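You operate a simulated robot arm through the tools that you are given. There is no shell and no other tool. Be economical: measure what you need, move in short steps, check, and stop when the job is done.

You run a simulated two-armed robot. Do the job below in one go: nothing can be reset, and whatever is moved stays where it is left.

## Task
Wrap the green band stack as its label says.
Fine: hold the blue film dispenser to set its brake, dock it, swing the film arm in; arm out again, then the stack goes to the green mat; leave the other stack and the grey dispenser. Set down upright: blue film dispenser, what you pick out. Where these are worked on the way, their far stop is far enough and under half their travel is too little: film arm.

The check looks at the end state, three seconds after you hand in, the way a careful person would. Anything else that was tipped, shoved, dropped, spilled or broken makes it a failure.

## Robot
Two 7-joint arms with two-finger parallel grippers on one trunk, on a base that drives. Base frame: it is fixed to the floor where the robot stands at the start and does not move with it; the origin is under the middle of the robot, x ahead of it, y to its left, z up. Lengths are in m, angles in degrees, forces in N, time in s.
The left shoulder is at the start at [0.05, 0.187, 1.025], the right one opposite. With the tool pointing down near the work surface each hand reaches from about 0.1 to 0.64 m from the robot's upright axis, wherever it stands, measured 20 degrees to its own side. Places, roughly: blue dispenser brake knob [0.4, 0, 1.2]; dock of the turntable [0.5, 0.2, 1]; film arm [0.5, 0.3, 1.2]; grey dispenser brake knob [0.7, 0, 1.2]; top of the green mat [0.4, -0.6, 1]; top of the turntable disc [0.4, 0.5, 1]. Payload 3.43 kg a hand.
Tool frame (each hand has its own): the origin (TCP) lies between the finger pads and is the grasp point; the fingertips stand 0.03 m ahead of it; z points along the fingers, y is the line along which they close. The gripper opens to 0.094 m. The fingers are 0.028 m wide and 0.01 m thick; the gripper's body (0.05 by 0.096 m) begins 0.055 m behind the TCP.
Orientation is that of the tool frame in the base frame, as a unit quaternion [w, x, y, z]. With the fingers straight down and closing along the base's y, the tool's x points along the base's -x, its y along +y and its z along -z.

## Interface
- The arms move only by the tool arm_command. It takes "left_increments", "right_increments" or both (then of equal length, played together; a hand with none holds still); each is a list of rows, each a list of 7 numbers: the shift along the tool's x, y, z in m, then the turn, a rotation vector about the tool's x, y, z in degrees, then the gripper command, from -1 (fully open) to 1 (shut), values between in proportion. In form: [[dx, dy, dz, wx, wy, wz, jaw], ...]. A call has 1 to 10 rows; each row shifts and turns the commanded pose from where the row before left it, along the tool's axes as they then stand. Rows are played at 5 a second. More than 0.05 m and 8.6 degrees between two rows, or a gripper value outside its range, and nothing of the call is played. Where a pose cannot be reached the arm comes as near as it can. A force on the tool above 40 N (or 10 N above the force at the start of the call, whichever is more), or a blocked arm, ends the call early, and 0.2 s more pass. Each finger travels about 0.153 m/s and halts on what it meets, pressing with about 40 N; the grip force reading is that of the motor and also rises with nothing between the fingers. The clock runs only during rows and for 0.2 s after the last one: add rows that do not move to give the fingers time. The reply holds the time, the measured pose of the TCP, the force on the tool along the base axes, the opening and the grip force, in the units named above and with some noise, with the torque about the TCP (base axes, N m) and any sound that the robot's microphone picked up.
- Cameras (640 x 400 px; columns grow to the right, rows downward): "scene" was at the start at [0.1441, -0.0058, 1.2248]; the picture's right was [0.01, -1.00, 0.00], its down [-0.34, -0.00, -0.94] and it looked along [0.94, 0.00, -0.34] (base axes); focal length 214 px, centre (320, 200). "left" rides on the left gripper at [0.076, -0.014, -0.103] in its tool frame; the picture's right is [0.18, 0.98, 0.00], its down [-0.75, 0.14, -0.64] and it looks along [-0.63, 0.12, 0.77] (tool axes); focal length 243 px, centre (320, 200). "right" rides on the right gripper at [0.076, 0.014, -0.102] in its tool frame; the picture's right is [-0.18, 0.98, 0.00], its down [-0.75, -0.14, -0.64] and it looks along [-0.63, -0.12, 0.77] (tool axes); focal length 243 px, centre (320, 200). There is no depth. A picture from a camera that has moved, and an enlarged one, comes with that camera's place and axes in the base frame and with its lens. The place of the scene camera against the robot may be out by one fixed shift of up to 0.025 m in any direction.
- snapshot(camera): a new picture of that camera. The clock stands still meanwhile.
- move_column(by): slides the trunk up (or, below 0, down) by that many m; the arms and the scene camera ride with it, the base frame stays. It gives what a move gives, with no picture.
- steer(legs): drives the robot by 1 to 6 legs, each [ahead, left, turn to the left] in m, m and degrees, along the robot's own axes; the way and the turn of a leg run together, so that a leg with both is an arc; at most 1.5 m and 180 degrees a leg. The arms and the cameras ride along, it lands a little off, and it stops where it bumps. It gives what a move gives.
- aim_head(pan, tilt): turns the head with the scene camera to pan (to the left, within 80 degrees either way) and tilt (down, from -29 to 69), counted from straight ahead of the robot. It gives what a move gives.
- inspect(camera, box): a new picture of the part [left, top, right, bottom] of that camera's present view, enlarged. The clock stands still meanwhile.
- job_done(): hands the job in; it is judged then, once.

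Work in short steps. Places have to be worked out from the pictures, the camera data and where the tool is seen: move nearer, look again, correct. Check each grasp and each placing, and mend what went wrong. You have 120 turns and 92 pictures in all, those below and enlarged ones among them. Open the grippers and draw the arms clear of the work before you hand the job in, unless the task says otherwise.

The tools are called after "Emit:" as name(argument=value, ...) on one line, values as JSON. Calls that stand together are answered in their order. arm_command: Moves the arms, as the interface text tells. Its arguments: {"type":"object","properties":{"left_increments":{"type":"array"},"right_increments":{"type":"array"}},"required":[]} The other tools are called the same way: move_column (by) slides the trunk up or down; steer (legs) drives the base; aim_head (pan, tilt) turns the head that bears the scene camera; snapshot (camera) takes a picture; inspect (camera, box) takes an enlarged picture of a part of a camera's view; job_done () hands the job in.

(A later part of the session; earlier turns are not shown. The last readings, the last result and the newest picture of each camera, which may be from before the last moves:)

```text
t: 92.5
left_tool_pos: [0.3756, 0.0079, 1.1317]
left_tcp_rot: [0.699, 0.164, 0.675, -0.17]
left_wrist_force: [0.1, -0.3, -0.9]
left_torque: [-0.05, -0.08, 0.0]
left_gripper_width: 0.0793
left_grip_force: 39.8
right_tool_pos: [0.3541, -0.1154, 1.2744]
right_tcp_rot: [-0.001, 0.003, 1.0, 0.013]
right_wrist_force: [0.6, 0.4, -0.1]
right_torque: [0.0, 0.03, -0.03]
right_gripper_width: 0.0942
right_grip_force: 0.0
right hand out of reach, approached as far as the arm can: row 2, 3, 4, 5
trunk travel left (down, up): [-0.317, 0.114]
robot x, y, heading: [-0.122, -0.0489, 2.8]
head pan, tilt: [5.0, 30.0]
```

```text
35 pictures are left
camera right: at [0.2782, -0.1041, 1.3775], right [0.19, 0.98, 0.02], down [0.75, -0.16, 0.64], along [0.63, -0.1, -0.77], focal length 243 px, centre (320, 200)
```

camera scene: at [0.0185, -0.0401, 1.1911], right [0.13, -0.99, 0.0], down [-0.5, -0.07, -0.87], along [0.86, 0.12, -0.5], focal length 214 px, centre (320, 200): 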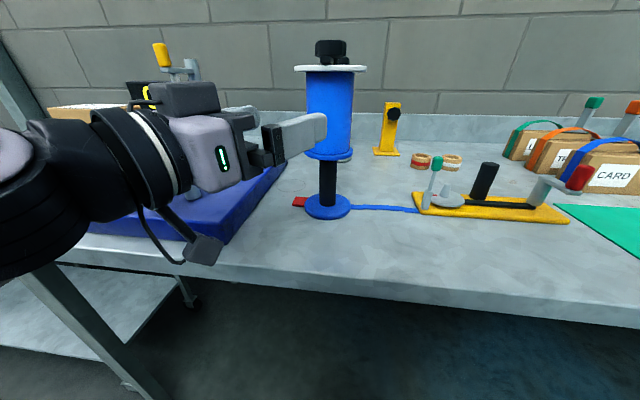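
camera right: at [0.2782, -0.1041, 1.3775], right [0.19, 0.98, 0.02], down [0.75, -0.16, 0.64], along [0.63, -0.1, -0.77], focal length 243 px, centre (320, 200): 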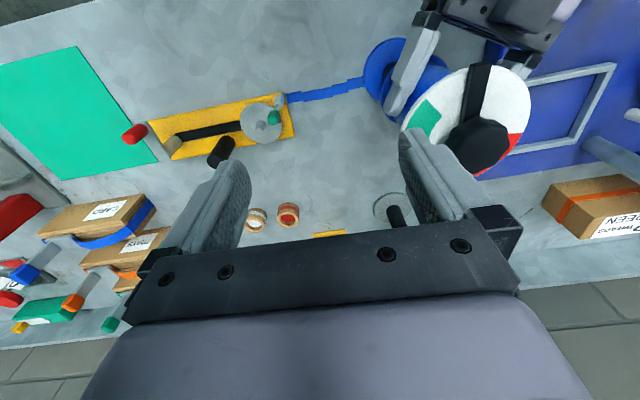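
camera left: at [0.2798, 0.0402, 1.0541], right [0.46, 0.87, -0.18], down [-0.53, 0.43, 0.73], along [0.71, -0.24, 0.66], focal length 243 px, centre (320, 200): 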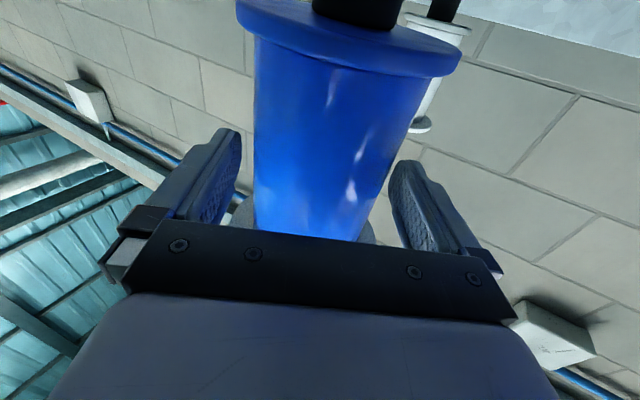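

Knob by the right camera is at ≈(0.384, 0.001). I route the right hand round the front at fingertip height 1.23 and come in from the robot side so the fingers pass either side of the knob.

Emit:
arm_command(right_increments=[[0.045, 0, 0.005, 0, 0, 0, -1], [0.03, 0.035, 0.01, 0, 0, 0, -1], [0, 0.045, 0, 0, 0, 0, -1], [0, 0.036, 0, 0, 0, 0, -1], [-0.03, 0, 0, 0, 0, 0, -1], [0, 0, 0, 0, 0, 0, -1]])

Emit:
snapshot(camera="right")

```text
t: 93.9
left_tool_pos: [0.3755, 0.0074, 1.1329]
left_tcp_rot: [0.699, 0.165, 0.674, -0.172]
left_wrist_force: [-0.1, -0.6, -0.7]
left_torque: [-0.09, -0.03, -0.03]
left_gripper_width: 0.0796
left_grip_force: 40.0
right_tool_pos: [0.2976, -0.0047, 1.2688]
right_tcp_rot: [0.004, 0.007, 1.0, 0.019]
right_wrist_force: [-0.1, 0.2, 0.5]
right_torque: [0.03, 0.03, 0.02]
right_gripper_width: 0.0941
right_grip_force: 0.1
right hand out of reach, approached as far as the arm can: row 5
trunk travel left (down, up): [-0.317, 0.114]
robot x, y, heading: [-0.1181, -0.0441, 2.6]
head pan, tilt: [5.0, 30.0]
```

```text
34 pictures are left
camera right: at [0.2205, 0.0066, 1.3714], right [0.2, 0.98, 0.04], down [0.75, -0.18, 0.64], along [0.63, -0.1, -0.77], focal length 243 px, centre (320, 200)
```

right: 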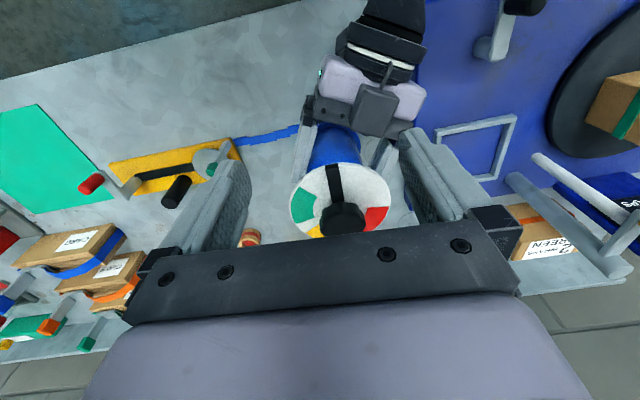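

The dial is clear: pointer toward the robot, going counter-clockwise green, then yellow on the far side, then red at left. The knob is at about (0.375, 0.002). I move over it with a bit of descent.

Emit:
arm_command(right_increments=[[-0.025, 0.002, 0.008, 0, 0, 0, -1], [-0.025, 0.002, 0.008, 0, 0, 0, -1], [-0.026, 0.002, 0, 0, 0, 0, -1], [0, 0, 0, 0, 0, 0, -1]])

Emit:
snapshot(camera="right")

Emit:
snapshot(camera="scene")

```text
t: 94.5
left_tool_pos: [0.375, 0.0055, 1.1308]
left_tcp_rot: [0.699, 0.164, 0.675, -0.171]
left_wrist_force: [-0.5, 0.5, 0.7]
left_torque: [0.05, 0.09, 0.02]
left_gripper_width: 0.0794
left_grip_force: 40.0
right_tool_pos: [0.3424, -0.0427, 1.2738]
right_tcp_rot: [0.007, 0.05, 0.996, 0.068]
right_wrist_force: [0.7, 0.3, 1.1]
right_torque: [-0.02, -0.05, -0.01]
right_gripper_width: 0.0942
right_grip_force: 0.0
right hand out of reach, approached as far as the arm can: row 1, 2, 3
trunk travel left (down, up): [-0.317, 0.114]
robot x, y, heading: [-0.1223, -0.0444, 2.5]
head pan, tilt: [5.0, 30.0]
stopped in row 3 (right hand): the arm was blocked; the commanded pose is now the measured one
```

```text
33 pictures are left
camera right: at [0.2668, -0.0352, 1.377], right [0.28, 0.95, 0.13], down [0.72, -0.3, 0.62], along [0.63, -0.08, -0.77], focal length 243 px, centre (320, 200)
```

right: 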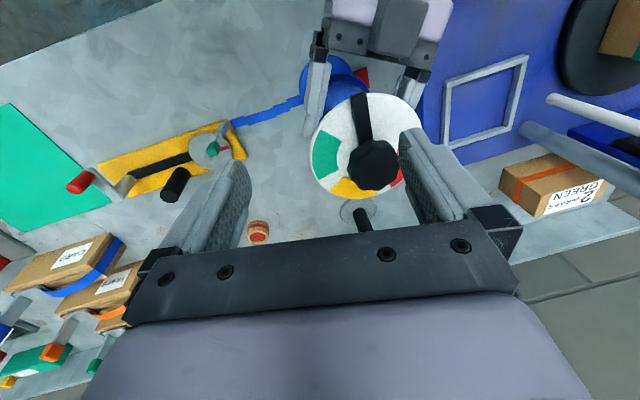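

```text
32 pictures are left
camera scene: at [0.0179, -0.0399, 1.2861], right [0.13, -0.99, 0.0], down [-0.49, -0.07, -0.87], along [0.86, 0.12, -0.5], focal length 214 px, centre (320, 200)
```

scene: 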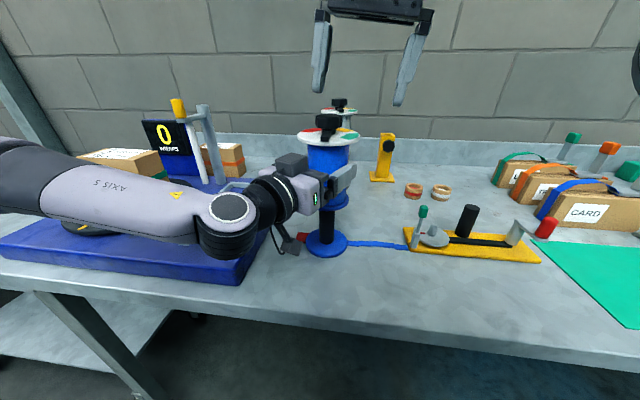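

The right arm is at its upper limit again. I do two more trunk steps (left fingers open around the spool) to give it 0.1 m more room.

Emit:
arm_command(left_increments=[[0, 0, 0, 0, 0, 0, -1], [0, 0, 0, 0, 0, 0, -1], [0.015, 0, 0, 0, 0, 0, -1], [0.01, 0, 0, 0, 0, 0, -1], [0, 0, 0, 0, 0, 0, -1]])

Emit:
move_column(by=0.05)

Emit:
arm_command(left_increments=[[0.02, 0, 0, 0, 0, 0, -1], [0.015, 0, 0, 0, 0, 0, -1], [0.012, 0, 0, 0, 0, 0, -1], [0, 0, 0, 0, 0, 0, -1]])

Emit:
move_column(by=0.045)

Emit:
arm_command(left_increments=[[0.015, 0, 0, 0, 0, 0, -1], [0.01, 0, 0, 0, 0, 0, -1], [0, 0, 0, 0, 0, 0, -1]])

```text
t: 95.7
left_tool_pos: [0.3773, 0.009, 1.1102]
left_tcp_rot: [0.7, 0.165, 0.673, -0.172]
left_wrist_force: [0.1, -0.1, 0.7]
left_torque: [-0.04, -0.01, 0.01]
left_gripper_width: 0.0941
left_grip_force: 0.0
left hand out of reach, approached as far as the arm can: row 4
right_tool_pos: [0.3428, -0.0435, 1.2735]
right_tcp_rot: [0.007, 0.048, 0.997, 0.066]
right_wrist_force: [0.3, -0.5, 0.6]
right_torque: [-0.01, 0.02, 0.01]
right_gripper_width: 0.0939
right_grip_force: 0.0
trunk travel left (down, up): [-0.317, 0.114]
robot x, y, heading: [-0.119, -0.0483, 2.6]
head pan, tilt: [5.0, 30.0]
```

```text
t: 96.7
left_tool_pos: [0.3769, 0.0107, 1.16]
left_tcp_rot: [0.701, 0.165, 0.673, -0.172]
left_wrist_force: [-0.1, -0.5, -0.2]
left_torque: [-0.01, 0.02, -0.03]
left_gripper_width: 0.0941
left_grip_force: 0.1
right_tool_pos: [0.3445, -0.042, 1.3247]
right_tcp_rot: [0.007, 0.049, 0.997, 0.067]
right_wrist_force: [0.6, -0.3, 0.0]
right_torque: [-0.01, 0.01, -0.04]
right_gripper_width: 0.094
right_grip_force: 0.0
trunk travel left (down, up): [-0.367, 0.064]
robot x, y, heading: [-0.1191, -0.0493, 2.4]
head pan, tilt: [5.0, 30.0]
```

```text
t: 97.7
left_tool_pos: [0.3734, 0.0251, 1.1198]
left_tcp_rot: [0.699, 0.165, 0.674, -0.172]
left_wrist_force: [0.3, -1.3, -0.3]
left_torque: [0.02, 0.0, -0.07]
left_gripper_width: 0.0943
left_grip_force: 0.2
left hand out of reach, approached as far as the arm can: row 1, 2, 3
right_tool_pos: [0.3433, -0.0435, 1.3239]
right_tcp_rot: [0.006, 0.049, 0.997, 0.067]
right_wrist_force: [0.1, -0.9, -1.1]
right_torque: [0.02, 0.01, 0.01]
right_gripper_width: 0.0941
right_grip_force: 0.1
trunk travel left (down, up): [-0.367, 0.064]
robot x, y, heading: [-0.1213, -0.0508, 2.7]
head pan, tilt: [5.0, 30.0]
```

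```text
t: 98.5
left_tool_pos: [0.3738, 0.0263, 1.1663]
left_tcp_rot: [0.7, 0.166, 0.673, -0.173]
left_wrist_force: [-1.2, -1.5, 0.3]
left_torque: [0.0, 0.01, -0.01]
left_gripper_width: 0.0941
left_grip_force: 0.1
right_tool_pos: [0.3439, -0.0437, 1.369]
right_tcp_rot: [0.007, 0.048, 0.997, 0.068]
right_wrist_force: [-0.2, 0.6, -0.2]
right_torque: [0.0, 0.0, 0.01]
right_gripper_width: 0.094
right_grip_force: 0.1
trunk travel left (down, up): [-0.412, 0.019]
robot x, y, heading: [-0.1242, -0.0471, 2.6]
head pan, tilt: [5.0, 30.0]
```

```text
t: 99.3
left_tool_pos: [0.3721, 0.0371, 1.1462]
left_tcp_rot: [0.699, 0.165, 0.674, -0.172]
left_wrist_force: [-0.7, -1.2, -1.0]
left_torque: [-0.06, 0.02, -0.02]
left_gripper_width: 0.0941
left_grip_force: 0.0
left hand out of reach, approached as far as the arm can: row 1, 2
right_tool_pos: [0.3441, -0.0429, 1.3693]
right_tcp_rot: [0.007, 0.049, 0.996, 0.067]
right_wrist_force: [0.2, -0.5, -0.2]
right_torque: [0.03, 0.0, 0.01]
right_gripper_width: 0.094
right_grip_force: 0.0
trunk travel left (down, up): [-0.412, 0.019]
robot x, y, heading: [-0.1206, -0.0479, 2.5]
head pan, tilt: [5.0, 30.0]
```

The left hand reached its own limit and drifted +y, likely nudging the dispenser. I check with the scene camera.

Emit:
inspect(camera="scene", box=[200, 100, 440, 310])

```text
1.90 times, centred on (320, 205) of scene
camera zoom: at [0.0186, -0.0404, 1.381], right [0.13, -0.99, 0.0], down [-0.5, -0.07, -0.87], along [0.86, 0.12, -0.5], focal length 408 px, centre (320, 190)
```

zoom: 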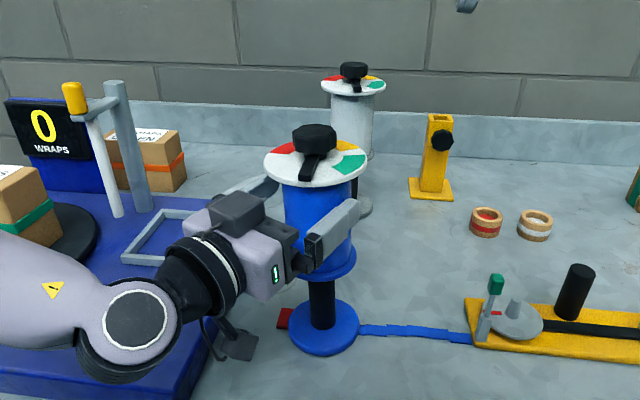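

The dispenser is upright, just nudged about a centimetre. I lower the trunk a little (the left arm's lower limit), re-centre the left hand slightly and grip again.

Emit:
move_column(by=-0.025)

Emit:
arm_command(left_increments=[[0, -0.006, 0, 0, 0, 0, -1], [0, 0, 0, 0, 0, 0, -1], [0, 0, 0, 0, 0, 0, 0.2], [0, 0, 0, 0, 0, 0, 1], [0, 0, 0, 0, 0, 0, 1], [0, 0, 0, 0, 0, 0, 1]])

Emit:
snapshot(camera="right")

```text
t: 100.0
left_tool_pos: [0.373, 0.0363, 1.121]
left_tcp_rot: [0.699, 0.166, 0.674, -0.172]
left_wrist_force: [-1.4, -2.3, -0.4]
left_torque: [0.06, 0.02, -0.08]
left_gripper_width: 0.0943
left_grip_force: 0.1
right_tool_pos: [0.3436, -0.0433, 1.3438]
right_tcp_rot: [0.007, 0.049, 0.997, 0.067]
right_wrist_force: [0.3, -0.4, -0.2]
right_torque: [0.0, -0.01, 0.0]
right_gripper_width: 0.0939
right_grip_force: 0.0
trunk travel left (down, up): [-0.387, 0.044]
robot x, y, heading: [-0.1214, -0.0507, 2.8]
head pan, tilt: [5.0, 30.0]
```

```text
t: 101.4
left_tool_pos: [0.3705, 0.0344, 1.1236]
left_tcp_rot: [0.699, 0.166, 0.674, -0.172]
left_wrist_force: [-0.8, -1.3, -0.5]
left_torque: [0.06, 0.05, -0.02]
left_gripper_width: 0.0787
left_grip_force: 40.1
left hand out of reach, approached as far as the arm can: row 1
right_tool_pos: [0.3438, -0.0416, 1.3446]
right_tcp_rot: [0.007, 0.048, 0.997, 0.067]
right_wrist_force: [0.1, -0.4, -0.3]
right_torque: [-0.02, -0.01, -0.02]
right_gripper_width: 0.0941
right_grip_force: 0.1
trunk travel left (down, up): [-0.387, 0.044]
robot x, y, heading: [-0.1234, -0.0478, 2.6]
head pan, tilt: [5.0, 30.0]
```

```text
30 pictures are left
camera right: at [0.2675, -0.0353, 1.4466], right [0.28, 0.95, 0.13], down [0.72, -0.3, 0.62], along [0.63, -0.08, -0.77], focal length 243 px, centre (320, 200)
```

right: 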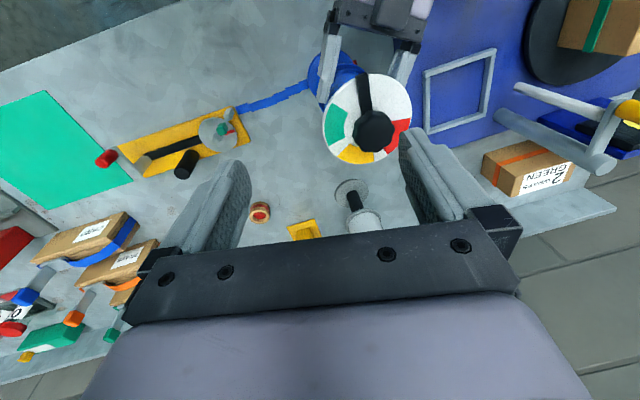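

Gripped. Knob now at about (0.389, 0.019). I level the right hand, move it above the knob and pre-turn it clockwise ~35° for turning room.

Emit:
arm_command(right_increments=[[0, 0, 0, 7.7, 0, 0, -1], [-0.02, 0.03, 0, 0, 0, 0, -1], [-0.02, 0.033, 0, 0, 0, 0, -1], [0, 0, 0, 0, 0, 8.4, -1], [0, 0, 0, 0, 0, 8.4, -1], [0, 0, 0, 0, 0, 8.4, -1], [0, 0, 0, 0, 0, 8.4, -1], [0, 0, 0, 0, 0, 0, -1]])

Emit:
snapshot(camera="right")

```text
t: 103.4
left_tool_pos: [0.3706, 0.0343, 1.1254]
left_tcp_rot: [0.699, 0.166, 0.674, -0.172]
left_wrist_force: [-1.1, 0.2, 0.1]
left_torque: [0.17, -0.05, 0.02]
left_gripper_width: 0.0788
left_grip_force: 40.1
right_tool_pos: [0.3601, -0.039, 1.3213]
right_tcp_rot: [-0.032, 0.356, 0.931, 0.071]
right_wrist_force: [-0.1, -1.0, 0.4]
right_torque: [0.0, -0.03, 0.0]
right_gripper_width: 0.094
right_grip_force: 0.1
right hand out of reach, approached as far as the arm can: row 1, 2, 3
trunk travel left (down, up): [-0.387, 0.044]
robot x, y, heading: [-0.1189, -0.0485, 2.7]
head pan, tilt: [5.0, 30.0]
stopped in row 8 (right hand): the arm was blocked; the commanded pose is now the measured one
```

```text
29 pictures are left
camera right: at [0.313, 0.0063, 1.4318], right [0.79, 0.6, 0.09], down [0.47, -0.7, 0.54], along [0.39, -0.38, -0.84], focal length 243 px, centre (320, 200)
```

right: 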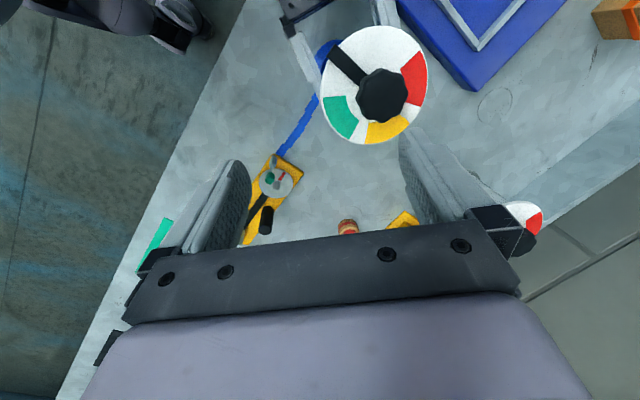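

The right arm is still near its high limit; it must go lower before reaching in. I lower by 5 cm here (beside the knob), level, then move over.

Emit:
arm_command(right_increments=[[-0.003, -0.003, 0.027, 0, 0, 0, -1], [-0.003, -0.003, 0.027, 0, 0, 0, -1], [0, 0, 0, 3.3, -3, 0, -1], [0, 0, 0, 3.3, -3, 0, -1], [0, 0, 0, 0, 0, 0, -1]])

```text
t: 104.6
left_tool_pos: [0.3701, 0.0338, 1.1252]
left_tcp_rot: [0.699, 0.166, 0.674, -0.172]
left_wrist_force: [-0.3, -0.1, -0.4]
left_torque: [0.1, 0.03, 0.04]
left_gripper_width: 0.0786
left_grip_force: 40.0
right_tool_pos: [0.3599, -0.0366, 1.265]
right_tcp_rot: [-0.001, 0.355, 0.935, -0.003]
right_wrist_force: [0.5, 0.6, -0.3]
right_torque: [-0.01, 0.01, 0.01]
right_gripper_width: 0.0941
right_grip_force: 0.0
trunk travel left (down, up): [-0.387, 0.044]
robot x, y, heading: [-0.121, -0.0474, 2.3]
head pan, tilt: [5.0, 30.0]
```

Level at z=1.265 with no limit. I move over the knob and look.

Emit:
arm_command(right_increments=[[0.005, 0.02, 0, 0, 0, 0, -1], [0.005, 0.02, 0, 0, 0, 0, -1], [0.005, 0.02, 0, 0, 0, 0, -1], [0, 0, 0, 0, 0, 0, -1]])

Emit:
snapshot(camera="right")

```text
t: 105.8
left_tool_pos: [0.3692, 0.034, 1.1255]
left_tcp_rot: [0.698, 0.167, 0.675, -0.172]
left_wrist_force: [0.4, 0.1, 0.5]
left_torque: [0.32, -0.05, 0.0]
left_gripper_width: 0.0786
left_grip_force: 40.0
right_tool_pos: [0.3838, -0.0434, 1.2789]
right_tcp_rot: [-0.014, 0.4, 0.916, 0.031]
right_wrist_force: [-0.3, -1.0, -0.9]
right_torque: [-0.01, 0.01, -0.01]
right_gripper_width: 0.094
right_grip_force: 0.0
right hand out of reach, approached as far as the arm can: row 2, 3
trunk travel left (down, up): [-0.387, 0.044]
robot x, y, heading: [-0.124, -0.0483, 2.5]
head pan, tilt: [5.0, 30.0]
stopped in row 4 (right hand): the arm was blocked; the commanded pose is now the measured one
```

```text
28 pictures are left
camera right: at [0.343, 0.0158, 1.3853], right [0.85, 0.53, 0.04], down [0.41, -0.69, 0.59], along [0.34, -0.49, -0.8], focal length 243 px, centre (320, 200)
```

right: 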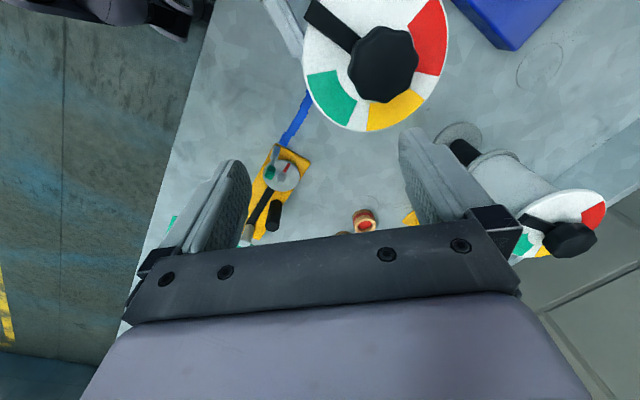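

Both arms are limited because the robot stands too far for the right and in an awkward place for the left. Better: robot closer, left hand holding from the left side (pointing −y). I open the left hand and back out along its pointing direction.

Emit:
arm_command(left_increments=[[0, 0, 0, 0, 0, 0, -1], [0, 0, 0, 0, 0, 0, -1], [0, 0, 0, 0, 0, 0, -1]], right_increments=[[0, 0, -0.01, 0, 0, 0, -1], [0, 0, 0, 0, 0, 0, -1], [0, 0, 0, 0, 0, 0, -1]])

Emit:
steer(legs=[[-0.115, 0.066, 0]])

Emit:
snapshot(camera="scene")

```text
t: 106.6
left_tool_pos: [0.3698, 0.0343, 1.1246]
left_tcp_rot: [0.699, 0.167, 0.673, -0.174]
left_wrist_force: [0.0, 0.4, -0.4]
left_torque: [-0.04, 0.02, 0.06]
left_gripper_width: 0.0942
left_grip_force: 0.0
right_tool_pos: [0.3727, -0.038, 1.289]
right_tcp_rot: [-0.014, 0.398, 0.917, 0.033]
right_wrist_force: [1.5, -0.3, 0.5]
right_torque: [0.02, -0.04, 0.01]
right_gripper_width: 0.0941
right_grip_force: 0.1
right hand out of reach, approached as far as the arm can: row 1
trunk travel left (down, up): [-0.387, 0.044]
robot x, y, heading: [-0.121, -0.0498, 2.6]
head pan, tilt: [5.0, 30.0]
```

```text
t: 107.9
left_tool_pos: [0.2512, 0.092, 1.1252]
left_tcp_rot: [0.699, 0.167, 0.673, -0.174]
left_wrist_force: [0.7, 0.1, 0.0]
left_torque: [0.0, 0.03, 0.0]
left_gripper_width: 0.0942
left_grip_force: 0.0
right_tool_pos: [0.253, 0.0214, 1.2891]
right_tcp_rot: [-0.013, 0.399, 0.916, 0.031]
right_wrist_force: [0.2, 0.6, 0.2]
right_torque: [-0.04, -0.04, -0.04]
right_gripper_width: 0.0943
right_grip_force: 0.0
trunk travel left (down, up): [-0.387, 0.044]
robot x, y, heading: [-0.2402, 0.0121, 2.6]
head pan, tilt: [5.0, 30.0]
```

```text
27 pictures are left
camera scene: at [-0.101, 0.0193, 1.3561], right [0.13, -0.99, 0.0], down [-0.49, -0.07, -0.87], along [0.86, 0.11, -0.5], focal length 214 px, centre (320, 200)
```

scene: 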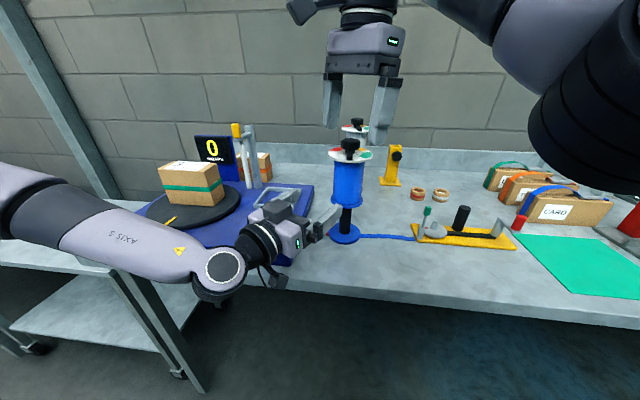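

All upright. I back off further and square the heading so both arms can be rearranged in free space.

Emit:
steer(legs=[[-0.12, 0, -2.6]])

Emit:
arm_command(left_increments=[[0, 0, 0, 7.5, 0, 0, -1], [0, 0, 0, 7.5, 0, 0, -1], [0, 0, 0, 7.5, 0, 0, -1], [0, 0, 0, 7.5, 0, 0, -1], [0, 0, 0, 7.5, 0, 0, -1], [0, 0, 0, 7.5, 0, 0, -1], [0, 0, 0, 7.5, 0, 0, -1], [0, 0, 0, 7.3, 0, 0, -1]], right_increments=[[0, 0, 0, 2.6, -2.8, 0, -1], [0.01, -0.045, 0, 0, 0, 0, -1], [0.01, -0.045, 0, 0, 0, 0, -1], [0.01, -0.045, 0, 0, 0, 0, -1], [0.01, -0.045, 0, 0, 0, 0, -1], [0.01, -0.045, 0, 0, 0, 0, -1], [0, 0, 0, 0, 0, -8, -1], [0, 0, 0, 0, 0, 0, -1]])

```text
t: 109.2
left_tool_pos: [0.1317, 0.0671, 1.1242]
left_tcp_rot: [0.695, 0.182, 0.669, -0.189]
left_wrist_force: [-0.3, -0.7, 0.9]
left_torque: [0.0, 0.01, 0.03]
left_gripper_width: 0.0938
left_grip_force: 0.1
right_tool_pos: [0.1303, -0.0036, 1.2897]
right_tcp_rot: [-0.012, 0.418, 0.908, 0.032]
right_wrist_force: [-0.3, -0.1, -0.6]
right_torque: [0.01, -0.01, 0.02]
right_gripper_width: 0.0938
right_grip_force: 0.1
trunk travel left (down, up): [-0.387, 0.044]
robot x, y, heading: [-0.3625, 0.0108, -0.2]
head pan, tilt: [5.0, 30.0]
```

```text
t: 111.0
left_tool_pos: [-0.0237, -0.0311, 1.1296]
left_tcp_rot: [0.54, 0.479, 0.507, -0.471]
left_wrist_force: [-0.3, 0.4, -0.1]
left_torque: [0.04, 0.0, -0.04]
left_gripper_width: 0.0941
left_grip_force: 0.1
left hand out of reach, approached as far as the arm can: row 4, 5, 6, 7, 8
right_tool_pos: [-0.075, -0.1048, 1.2739]
right_tcp_rot: [0.0, 0.355, 0.935, 0.0]
right_wrist_force: [0.2, -0.2, 0.2]
right_torque: [-0.01, 0.01, 0.04]
right_gripper_width: 0.0942
right_grip_force: 0.1
right hand out of reach, approached as far as the arm can: row 1
trunk travel left (down, up): [-0.387, 0.044]
robot x, y, heading: [-0.362, 0.0078, -0.0]
head pan, tilt: [5.0, 30.0]
```

The left hand points −84° now but drifted inward. I bring it out to its intended place relative to the robot.

Emit:
arm_command(left_increments=[[0, 0.014, -0.043, 0, 0, 0, -1], [0, 0.014, -0.043, 0, 0, 0, -1], [0, 0.014, -0.043, 0, 0, 0, -1], [0, 0.014, -0.043, 0, 0, 0, -1], [0, 0.014, -0.043, 0, 0, 0, -1], [0, 0, 0, 5, 0, 0, -1], [0, 0, 0, 0, 0, 0, -1]])

Emit:
snapshot(camera="scene")

```text
t: 112.6
left_tool_pos: [-0.0593, 0.0302, 1.0951]
left_tcp_rot: [0.54, 0.479, 0.505, -0.473]
left_wrist_force: [0.4, -0.9, -0.8]
left_torque: [0.03, -0.03, 0.0]
left_gripper_width: 0.0942
left_grip_force: 0.0
left hand out of reach, approached as far as the arm can: row 1, 2, 3, 4, 5, 6
right_tool_pos: [-0.0745, -0.1058, 1.2757]
right_tcp_rot: [-0.001, 0.355, 0.935, 0.001]
right_wrist_force: [-1.1, 0.5, 0.6]
right_torque: [0.01, -0.02, 0.01]
right_gripper_width: 0.0939
right_grip_force: 0.1
trunk travel left (down, up): [-0.387, 0.044]
robot x, y, heading: [-0.36, 0.0099, -0.2]
head pan, tilt: [5.0, 30.0]
```

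```text
26 pictures are left
camera scene: at [-0.2226, 0.0097, 1.356], right [0.09, -1.0, 0.0], down [-0.5, -0.04, -0.87], along [0.86, 0.08, -0.5], focal length 214 px, centre (320, 200)
```

scene: 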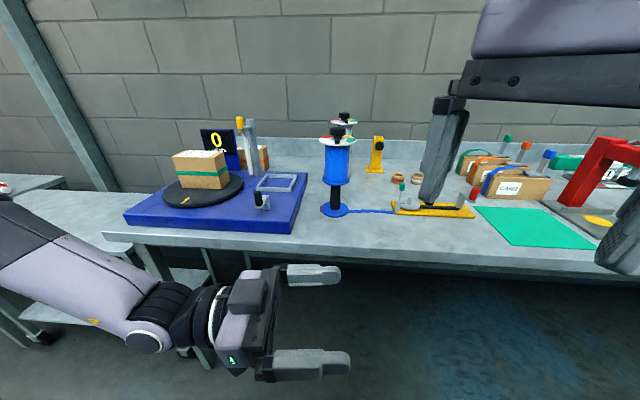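

Wrist limit there. I choose instead a stance with the dispenser slightly to the robot's right and the left hand pointing −51° relative to the robot. First turn the left hand back by 33° and move the right hand aside.

Emit:
arm_command(left_increments=[[-0.03, 0, 0, -8.2, 0, 0, -1], [-0.03, 0, 0, -8.2, 0, 0, -1], [-0.03, 0, 0, -8.2, 0, 0, -1], [-0.03, 0, 0, -8.2, 0, 0, -1], [0, 0, 0, 0, 0, 0, -1]], right_increments=[[-0.033, -0.0365, 0, 0, 0, 0, -1], [-0.033, -0.0365, 0, 0, 0, 0, -1], [-0.033, -0.0365, 0, 0, 0, 0, -1], [-0.033, -0.0365, 0, 0, 0, 0, -1], [0, 0, 0, 0, 0, 0, -1]])

```text
t: 113.8
left_tool_pos: [-0.0004, 0.0151, 1.2133]
left_tcp_rot: [0.654, 0.306, 0.618, -0.311]
left_wrist_force: [0.1, -0.4, -1.0]
left_torque: [-0.01, -0.06, 0.0]
left_gripper_width: 0.094
left_grip_force: 0.1
left hand out of reach, approached as far as the arm can: row 2, 3, 4
right_tool_pos: [-0.0699, -0.3017, 1.2734]
right_tcp_rot: [-0.001, 0.354, 0.935, 0.001]
right_wrist_force: [0.3, -0.6, -0.8]
right_torque: [0.04, 0.04, 0.02]
right_gripper_width: 0.0939
right_grip_force: 0.0
trunk travel left (down, up): [-0.387, 0.044]
robot x, y, heading: [-0.3613, 0.0101, 0.0]
head pan, tilt: [5.0, 30.0]
```

Heading −52° reached. I extend along the tool direction to the grasp configuration (relative to the robot).

Emit:
arm_command(left_increments=[[-0.004, -0.006, 0.037, 0, 0, 0, -1], [-0.005, -0.006, 0.037, 0, 0, 0, -1], [-0.005, -0.006, 0.038, 0, 0, 0, -1], [0, 0, 0, 0, 0, 0, -1]])

Emit:
move_column(by=-0.075)

```text
t: 114.8
left_tool_pos: [0.0528, -0.0275, 1.2403]
left_tcp_rot: [0.654, 0.307, 0.618, -0.312]
left_wrist_force: [-0.1, -0.2, 0.5]
left_torque: [0.01, 0.0, 0.02]
left_gripper_width: 0.0941
left_grip_force: 0.1
left hand out of reach, approached as far as the arm can: row 2, 3
right_tool_pos: [-0.0697, -0.3018, 1.2741]
right_tcp_rot: [-0.001, 0.355, 0.935, 0.001]
right_wrist_force: [0.2, -0.1, 0.3]
right_torque: [0.02, -0.04, -0.02]
right_gripper_width: 0.0939
right_grip_force: 0.1
trunk travel left (down, up): [-0.387, 0.044]
robot x, y, heading: [-0.3619, 0.0095, -0.0]
head pan, tilt: [5.0, 30.0]
```

```text
t: 115.9
left_tool_pos: [0.053, -0.0287, 1.1645]
left_tcp_rot: [0.653, 0.307, 0.618, -0.312]
left_wrist_force: [-0.1, 1.0, 0.3]
left_torque: [0.0, -0.02, -0.01]
left_gripper_width: 0.0936
left_grip_force: 0.0
right_tool_pos: [-0.0713, -0.3021, 1.1996]
right_tcp_rot: [-0.001, 0.355, 0.935, 0.001]
right_wrist_force: [-0.7, 0.4, -0.6]
right_torque: [0.0, -0.01, 0.01]
right_gripper_width: 0.0941
right_grip_force: 0.1
trunk travel left (down, up): [-0.312, 0.119]
robot x, y, heading: [-0.3638, 0.0064, 0.1]
head pan, tilt: [5.0, 30.0]
```

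Now the left hand is at relative (0.415, −0.037). I lower it 28 mm, then turn the robot +25° and drive to a stand-off on the approach line.

Emit:
arm_command(left_increments=[[0.014, 0, 0, 0, 0, 0, -1], [0.014, 0, 0, 0, 0, 0, -1], [0, 0, 0, 0, 0, 0, -1]])

Emit:
steer(legs=[[0, 0, 25], [0.183, -0.1525, 0]])

Emit:
snapshot(camera="left")

```text
t: 116.7
left_tool_pos: [0.0542, -0.0243, 1.1386]
left_tcp_rot: [0.653, 0.307, 0.619, -0.311]
left_wrist_force: [-0.3, 0.4, -0.5]
left_torque: [0.0, -0.01, -0.01]
left_gripper_width: 0.0942
left_grip_force: 0.1
left hand out of reach, approached as far as the arm can: row 2
right_tool_pos: [-0.0697, -0.302, 1.199]
right_tcp_rot: [0.0, 0.355, 0.935, 0.001]
right_wrist_force: [-0.1, 0.2, 1.2]
right_torque: [-0.04, 0.02, 0.01]
right_gripper_width: 0.0941
right_grip_force: 0.1
trunk travel left (down, up): [-0.312, 0.119]
robot x, y, heading: [-0.3634, 0.0082, -0.3]
head pan, tilt: [5.0, 30.0]
```

```text
t: 119.8
left_tool_pos: [0.2569, 0.0966, 1.139]
left_tcp_rot: [0.705, 0.164, 0.67, -0.161]
left_wrist_force: [-0.1, 1.0, 0.0]
left_torque: [0.01, -0.01, -0.01]
left_gripper_width: 0.0938
left_grip_force: 0.0
right_tool_pos: [0.2627, -0.2079, 1.1985]
right_tcp_rot: [-0.001, 0.142, 0.99, 0.001]
right_wrist_force: [0.7, 0.1, 0.7]
right_torque: [-0.01, 0.0, -0.01]
right_gripper_width: 0.0938
right_grip_force: 0.1
trunk travel left (down, up): [-0.312, 0.119]
robot x, y, heading: [-0.136, -0.0596, 25.4]
head pan, tilt: [5.0, 30.0]
```

```text
25 pictures are left
camera left: at [0.1625, 0.1288, 1.0582], right [0.45, 0.88, -0.17], down [-0.55, 0.42, 0.73], along [0.71, -0.23, 0.67], focal length 243 px, centre (320, 200)
```

left: 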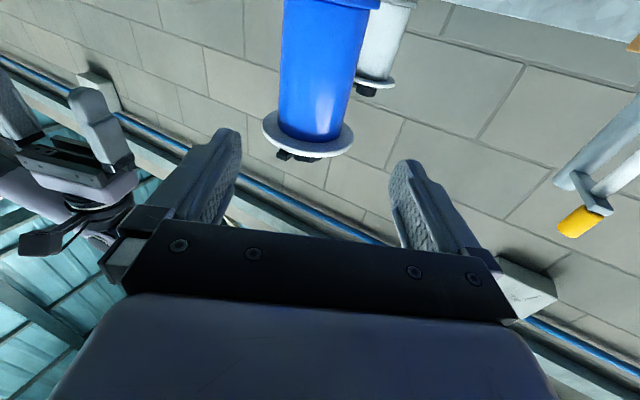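

Well aligned (≈3 mm), about 0.145 m to go. I drive in 0.11 m along the tool direction and check.

Emit:
steer(legs=[[0.0676, -0.0864, 0]])

Emit:
snapshot(camera="left")

```text
t: 120.9
left_tool_pos: [0.3544, 0.0493, 1.1384]
left_tcp_rot: [0.706, 0.163, 0.67, -0.16]
left_wrist_force: [-0.2, 0.8, -0.5]
left_torque: [0.0, 0.0, -0.04]
left_gripper_width: 0.0939
left_grip_force: 0.0
right_tool_pos: [0.3603, -0.255, 1.1987]
right_tcp_rot: [-0.001, 0.141, 0.99, 0.001]
right_wrist_force: [0.7, -0.1, -0.1]
right_torque: [0.02, 0.03, -0.02]
right_gripper_width: 0.0939
right_grip_force: 0.0
trunk travel left (down, up): [-0.312, 0.119]
robot x, y, heading: [-0.0355, -0.1005, 25.6]
head pan, tilt: [5.0, 30.0]
```

```text
24 pictures are left
camera left: at [0.2597, 0.0818, 1.0582], right [0.45, 0.88, -0.17], down [-0.55, 0.42, 0.73], along [0.71, -0.23, 0.67], focal length 243 px, centre (320, 200)
```

left: 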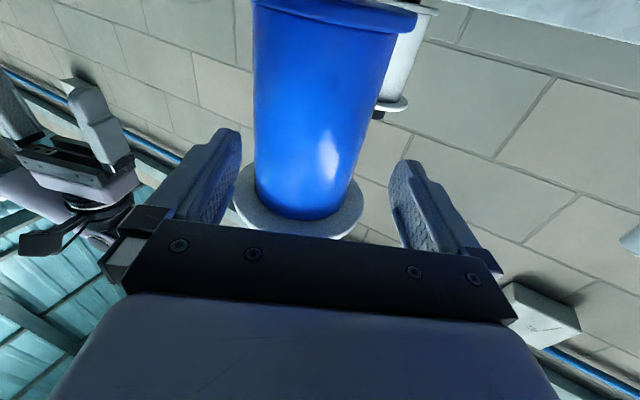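

7 mm lateral correction needed; I drive the last 33 mm with that correction and close.

Emit:
steer(legs=[[0.0154, -0.0298, 0]])

Emit:
arm_command(left_increments=[[0, 0, 0, 0, 0, 0, 0.2], [0, 0, 0, 0, 0, 0, 1], [0, 0, 0, 0, 0, 0, 1], [0, 0, 0, 0, 0, 0, 1]])

Emit:
snapshot(camera="right")

```text
t: 121.8
left_tool_pos: [0.3811, 0.0303, 1.138]
left_tcp_rot: [0.705, 0.164, 0.671, -0.16]
left_wrist_force: [0.7, 0.7, -0.6]
left_torque: [0.01, -0.06, 0.0]
left_gripper_width: 0.0943
left_grip_force: 0.0
right_tool_pos: [0.3861, -0.2752, 1.1984]
right_tcp_rot: [-0.001, 0.14, 0.99, 0.001]
right_wrist_force: [0.5, -0.3, -0.3]
right_torque: [-0.02, 0.02, 0.02]
right_gripper_width: 0.094
right_grip_force: 0.0
trunk travel left (down, up): [-0.312, 0.119]
robot x, y, heading: [-0.014, -0.1185, 25.3]
head pan, tilt: [5.0, 30.0]
```

```text
t: 122.8
left_tool_pos: [0.3798, 0.0298, 1.1382]
left_tcp_rot: [0.705, 0.164, 0.671, -0.161]
left_wrist_force: [-1.0, -1.3, -0.6]
left_torque: [-0.19, 0.33, 0.03]
left_gripper_width: 0.0794
left_grip_force: 39.7
right_tool_pos: [0.3872, -0.2757, 1.1989]
right_tcp_rot: [0.001, 0.14, 0.99, 0.0]
right_wrist_force: [-0.4, 0.1, -0.4]
right_torque: [-0.01, -0.01, 0.02]
right_gripper_width: 0.0939
right_grip_force: 0.2
trunk travel left (down, up): [-0.312, 0.119]
robot x, y, heading: [-0.0113, -0.122, 25.4]
head pan, tilt: [5.0, 30.0]
```

```text
23 pictures are left
camera right: at [0.3176, -0.2402, 1.3012], right [0.45, 0.89, 0.0], down [0.69, -0.35, 0.64], along [0.57, -0.29, -0.77], focal length 243 px, centre (320, 200)
```

right: 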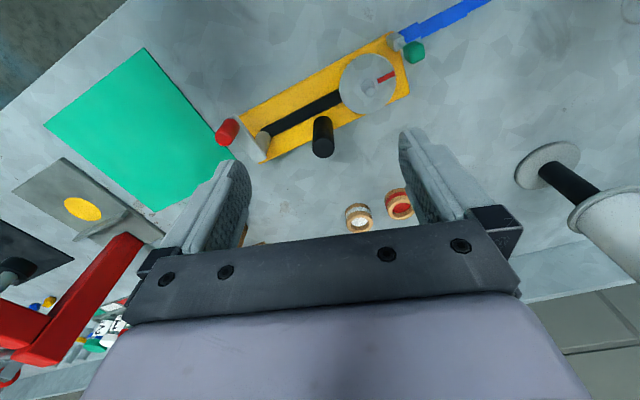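

Gripped (79 mm). Now the right hand: up to z≈1.265 and toward the knob at about (0.384, 0.027).

Emit:
arm_command(right_increments=[[0, 0, -0.035, 0, 0, 0, -1], [0, 0, -0.033, 0, 0, 0, -1], [0.012, 0.045, 0, 0, 0, 0, -1], [0.012, 0.045, 0, 0, 0, 0, -1], [0.012, 0.045, 0, 0, 0, 0, -1], [0.012, 0.045, 0, 0, 0, 0, -1], [0, 0, 0, 0, 0, 0, -1]])

Emit:
snapshot(camera="right")

```text
t: 124.4
left_tool_pos: [0.379, 0.0291, 1.1387]
left_tcp_rot: [0.705, 0.164, 0.671, -0.161]
left_wrist_force: [0.3, -1.5, 0.5]
left_torque: [-0.38, 0.04, 0.01]
left_gripper_width: 0.0789
left_grip_force: 40.4
right_tool_pos: [0.3947, -0.0725, 1.253]
right_tcp_rot: [0.0, 0.14, 0.99, 0.001]
right_wrist_force: [0.0, 0.3, 0.6]
right_torque: [0.02, 0.01, 0.01]
right_gripper_width: 0.0944
right_grip_force: 0.0
right hand out of reach, approached as far as the arm can: row 2
trunk travel left (down, up): [-0.312, 0.119]
robot x, y, heading: [-0.0113, -0.1185, 25.4]
head pan, tilt: [5.0, 30.0]
```

```text
22 pictures are left
camera right: at [0.3259, -0.0387, 1.3552], right [0.45, 0.89, 0.0], down [0.69, -0.35, 0.64], along [0.57, -0.29, -0.77], focal length 243 px, centre (320, 200)
```

right: 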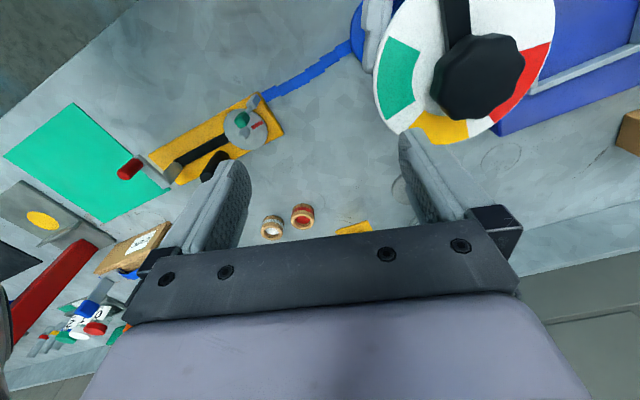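

Knob at ≈(0.387, 0.021). I go round to the robot side and come in so the fingers straddle the knob.

Emit:
arm_command(right_increments=[[0.045, 0, 0, 0, 0, 0, -1], [0.045, 0, 0, 0, 0, 0, -1], [0.04, 0.01, 0, 0, 0, 0, -1], [0, 0.04, 0, 0, 0, 0, -1], [0, 0.038, 0, 0, 0, 0, -1], [-0.03, 0, 0, 0, 0, 0, -1], [0, 0, 0, 0, 0, 0, -1]])

Emit:
snapshot(camera="right")

```text
t: 126.0
left_tool_pos: [0.3798, 0.0295, 1.1389]
left_tcp_rot: [0.706, 0.164, 0.671, -0.16]
left_wrist_force: [0.3, 0.5, 0.4]
left_torque: [-0.12, 0.17, -0.04]
left_gripper_width: 0.0792
left_grip_force: 39.9
right_tool_pos: [0.3237, 0.0372, 1.2558]
right_tcp_rot: [-0.001, 0.139, 0.99, 0.0]
right_wrist_force: [0.0, -0.7, -0.3]
right_torque: [-0.03, 0.03, 0.02]
right_gripper_width: 0.0939
right_grip_force: 0.0
trunk travel left (down, up): [-0.312, 0.119]
robot x, y, heading: [-0.0078, -0.1208, 25.6]
head pan, tilt: [5.0, 30.0]
```

```text
21 pictures are left
camera right: at [0.2542, 0.0717, 1.3576], right [0.45, 0.89, 0.0], down [0.69, -0.35, 0.64], along [0.57, -0.29, -0.77], focal length 243 px, centre (320, 200)
```

right: 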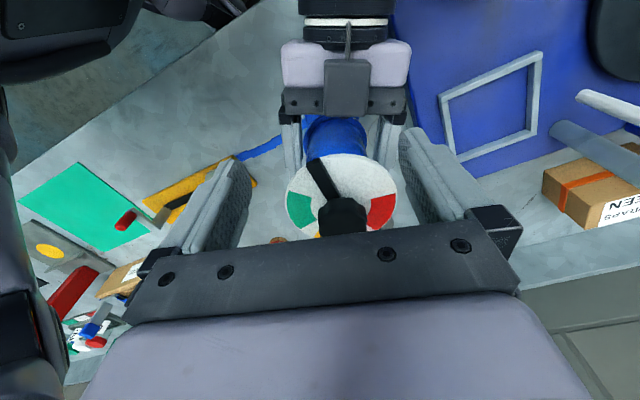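

The knob is ahead between the fingers. I advance 61 mm (+6 mm sideways), then descend to grip height.

Emit:
arm_command(right_increments=[[-0.02, 0.006, 0, 0, 0, 0, -1], [-0.02, 0, 0, 0, 0, 0, -1], [-0.021, 0, 0, 0, 0, 0, -1], [0, 0, 0.01, 0, 0, 0, -1], [0, 0, 0.009, 0, 0, 0, -1], [0, 0, 0, 0, 0, 0, -1]])

Emit:
snapshot(camera="scene")

```text
t: 127.4
left_tool_pos: [0.3802, 0.0302, 1.1384]
left_tcp_rot: [0.705, 0.164, 0.671, -0.161]
left_wrist_force: [0.1, -0.3, 1.7]
left_torque: [-0.23, 0.19, -0.04]
left_gripper_width: 0.0789
left_grip_force: 40.1
right_tool_pos: [0.3843, 0.0257, 1.2346]
right_tcp_rot: [0.001, 0.139, 0.99, 0.0]
right_wrist_force: [-0.2, 0.0, 1.0]
right_torque: [0.01, -0.01, 0.0]
right_gripper_width: 0.094
right_grip_force: 0.1
trunk travel left (down, up): [-0.312, 0.119]
robot x, y, heading: [-0.0117, -0.1211, 25.4]
head pan, tilt: [5.0, 30.0]
```

```text
20 pictures are left
camera scene: at [0.1115, -0.0561, 1.281], right [0.51, -0.86, 0.0], down [-0.43, -0.25, -0.87], along [0.75, 0.44, -0.5], focal length 214 px, centre (320, 200)
```

scene: 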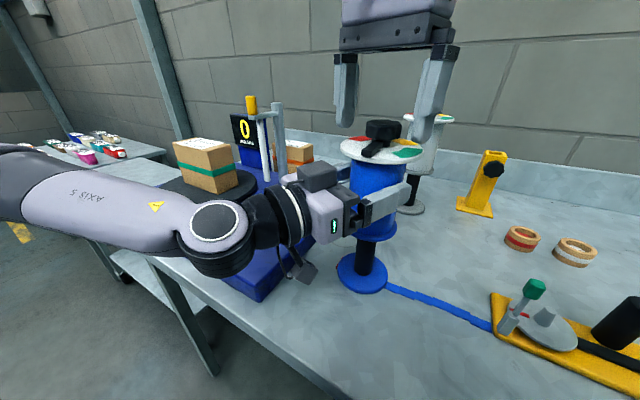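

The fingers straddle the knob. I close the right hand on it and wait.

Emit:
arm_command(right_increments=[[0, 0, 0, 0, 0, 0, 0.3], [0, 0, 0, 0, 0, 0, 1], [0, 0, 0, 0, 0, 0, 1], [0, 0, 0, 0, 0, 0, 1]])

Emit:
arm_command(right_increments=[[0, 0, 0, 0, 0, -8, 1], [0, 0, 0, 0, 0, -8, 1], [0, 0, 0, 0, 0, -8, 1], [0, 0, 0, 0, 0, -8, 1], [0, 0, 0, 0, 0, -8, 1], [0, 0, 0, 0, 0, 0, 1]])

Emit:
inspect(camera="scene", box=[300, 60, 460, 220])

```text
t: 128.4
left_tool_pos: [0.3787, 0.0298, 1.1375]
left_tcp_rot: [0.705, 0.163, 0.671, -0.161]
left_wrist_force: [-2.7, 3.0, 1.4]
left_torque: [-0.64, 0.25, -0.04]
left_gripper_width: 0.0789
left_grip_force: 40.3
right_tool_pos: [0.3861, 0.0263, 1.2349]
right_tcp_rot: [0.001, 0.14, 0.99, 0.0]
right_wrist_force: [0.4, -2.1, 0.4]
right_torque: [0.13, 0.02, 0.02]
right_gripper_width: 0.0407
right_grip_force: 39.5
trunk travel left (down, up): [-0.312, 0.119]
robot x, y, heading: [-0.013, -0.1244, 25.3]
head pan, tilt: [5.0, 30.0]
```

```text
t: 129.8
left_tool_pos: [0.3818, 0.0341, 1.1403]
left_tcp_rot: [0.708, 0.157, 0.67, -0.157]
left_wrist_force: [-6.8, 30.5, 1.3]
left_torque: [-2.02, -0.01, 0.41]
left_gripper_width: 0.0794
left_grip_force: 40.4
right_tool_pos: [0.3872, 0.0233, 1.2373]
right_tcp_rot: [-0.001, -0.207, 0.978, -0.005]
right_wrist_force: [6.1, -30.8, -1.2]
right_torque: [-0.96, -0.53, -0.32]
right_gripper_width: 0.0409
right_grip_force: 40.0
trunk travel left (down, up): [-0.312, 0.119]
robot x, y, heading: [-0.0058, -0.1226, 25.5]
head pan, tilt: [5.0, 30.0]
```

```text
2.50 times, centred on (380, 140) of scene
camera zoom: at [0.1119, -0.056, 1.2809], right [0.51, -0.86, 0.0], down [-0.43, -0.25, -0.87], along [0.75, 0.44, -0.5], focal length 536 px, centre (170, 350)
```

zoom: 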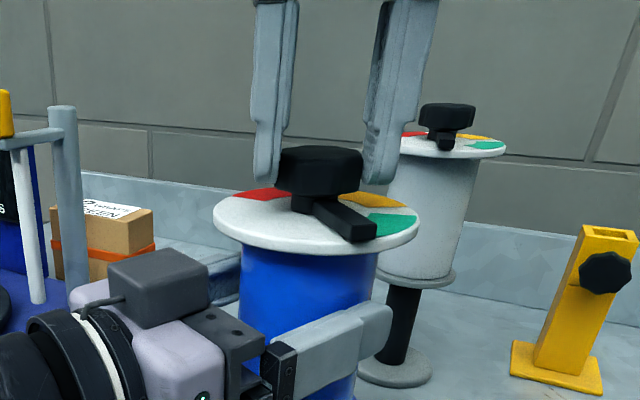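

It works: the pointer moved ~40° CCW toward green. Side force built to 30 N, so I re-grip in place to relax it and continue.

Emit:
arm_command(right_increments=[[0, 0, 0, 0, 0, 0, 0.0], [0, 0, 0, 0, 0, 0, 0.0], [0, 0, 0, 0, 0, 0, 1], [0, 0, 0, 0, 0, 0, 1], [0, 0, 0, 0, 0, 0, 1]])

Emit:
arm_command(right_increments=[[0, 0, 0, 0, 0, -8, 1], [0, 0, 0, 0, 0, -8, 1], [0, 0, 0, 0, 0, -8, 1], [0, 0, 0, 0, 0, -8, 1], [0, 0, 0, 0, 0, -8, 1], [0, 0, 0, 0, 0, 0, 1]])

```text
t: 131.0
left_tool_pos: [0.3798, 0.0321, 1.1401]
left_tcp_rot: [0.706, 0.161, 0.67, -0.16]
left_wrist_force: [-16.7, 28.7, -1.1]
left_torque: [-1.47, 0.08, 0.2]
left_gripper_width: 0.0794
left_grip_force: 40.7
right_tool_pos: [0.3876, 0.0224, 1.2367]
right_tcp_rot: [0.002, -0.204, 0.979, -0.003]
right_wrist_force: [16.4, -27.2, 4.9]
right_torque: [-0.67, -1.4, -0.22]
right_gripper_width: 0.0411
right_grip_force: 39.3
trunk travel left (down, up): [-0.312, 0.119]
robot x, y, heading: [-0.0113, -0.1242, 25.5]
head pan, tilt: [5.0, 30.0]
```

```text
t: 132.0
left_tool_pos: [0.3808, 0.0333, 1.1405]
left_tcp_rot: [0.707, 0.16, 0.671, -0.159]
left_wrist_force: [-2.3, 0.0, 3.0]
left_torque: [0.04, 0.66, 0.04]
left_gripper_width: 0.0793
left_grip_force: 39.8
right_tool_pos: [0.3882, 0.0207, 1.2381]
right_tcp_rot: [0.0, -0.448, 0.894, -0.005]
right_wrist_force: [0.0, -2.0, 2.6]
right_torque: [-0.08, -0.03, 0.01]
right_gripper_width: 0.041
right_grip_force: 39.8
trunk travel left (down, up): [-0.312, 0.119]
robot x, y, heading: [-0.0097, -0.1206, 25.6]
head pan, tilt: [5.0, 30.0]
stopped in row 4 (left hand): the force on the tool passed its limit (the readings are from after the stop); the commanded pose is now the measured one
```

The force relaxed when the call stopped; ~69° turned so far. I continue another 40°.

Emit:
arm_command(right_increments=[[0, 0, 0, 0, 0, -8, 1], [0, 0, 0, 0, 0, -8, 1], [0, 0, 0, 0, 0, -8, 1], [0, 0, 0, 0, 0, -8, 1], [0, 0, 0, 0, 0, 0, 1]])

Emit:
inspect(camera="scene", box=[300, 60, 460, 220])

```text
t: 133.2
left_tool_pos: [0.3798, 0.0323, 1.1391]
left_tcp_rot: [0.707, 0.161, 0.67, -0.159]
left_wrist_force: [-27.0, 13.9, 1.4]
left_torque: [-0.7, -0.56, 0.08]
left_gripper_width: 0.0785
left_grip_force: 39.7
right_tool_pos: [0.3898, 0.0199, 1.2371]
right_tcp_rot: [-0.001, -0.676, 0.737, -0.009]
right_wrist_force: [25.0, -15.8, 3.2]
right_torque: [-1.1, -1.02, -0.2]
right_gripper_width: 0.041
right_grip_force: 40.3
trunk travel left (down, up): [-0.312, 0.119]
robot x, y, heading: [-0.0126, -0.1201, 25.5]
head pan, tilt: [5.0, 30.0]
```

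```text
2.50 times, centred on (380, 140) of scene
camera zoom: at [0.1111, -0.0563, 1.2811], right [0.51, -0.86, 0.0], down [-0.43, -0.25, -0.87], along [0.75, 0.44, -0.5], focal length 536 px, centre (170, 350)
```

zoom: 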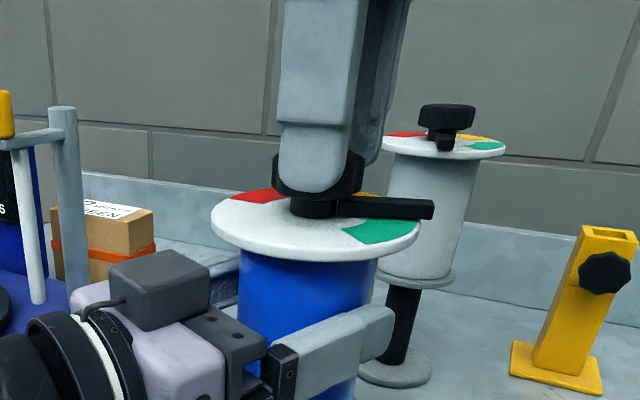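

~101° turned: the pointer is past green. I shift 3 mm to relieve the side force and turn another ~32°.

Emit:
arm_command(right_increments=[[0.002, -0.004, 0, 0, 0, 0, 1], [0, 0, 0, 0, 0, -8, 1], [0, -0.001, 0, 0, 0, -8, 1], [0, -0.001, 0, 0, 0, -8, 1], [0, 0, 0, 0, 0, -8, 1], [0, 0, 0, 0, 0, 0, 1]])

Emit:
inspect(camera="scene", box=[300, 60, 460, 220])

```text
t: 134.6
left_tool_pos: [0.3794, 0.0328, 1.1386]
left_tcp_rot: [0.707, 0.161, 0.67, -0.159]
left_wrist_force: [-16.3, 6.7, 2.1]
left_torque: [0.05, 0.14, 0.0]
left_gripper_width: 0.0788
left_grip_force: 39.8
right_tool_pos: [0.3937, 0.0199, 1.2382]
right_tcp_rot: [0.001, 0.854, -0.519, 0.005]
right_wrist_force: [15.0, -6.7, 3.5]
right_torque: [-0.57, -1.06, -0.05]
right_gripper_width: 0.041
right_grip_force: 39.3
trunk travel left (down, up): [-0.312, 0.119]
robot x, y, heading: [-0.0088, -0.1239, 25.7]
head pan, tilt: [5.0, 30.0]
```

```text
2.50 times, centred on (380, 140) of scene
camera zoom: at [0.1111, -0.0562, 1.2811], right [0.51, -0.86, 0.0], down [-0.43, -0.25, -0.87], along [0.75, 0.44, -0.5], focal length 536 px, centre (170, 350)
```

zoom: 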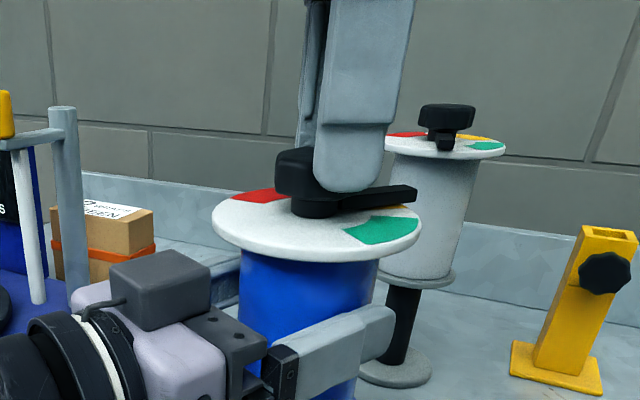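

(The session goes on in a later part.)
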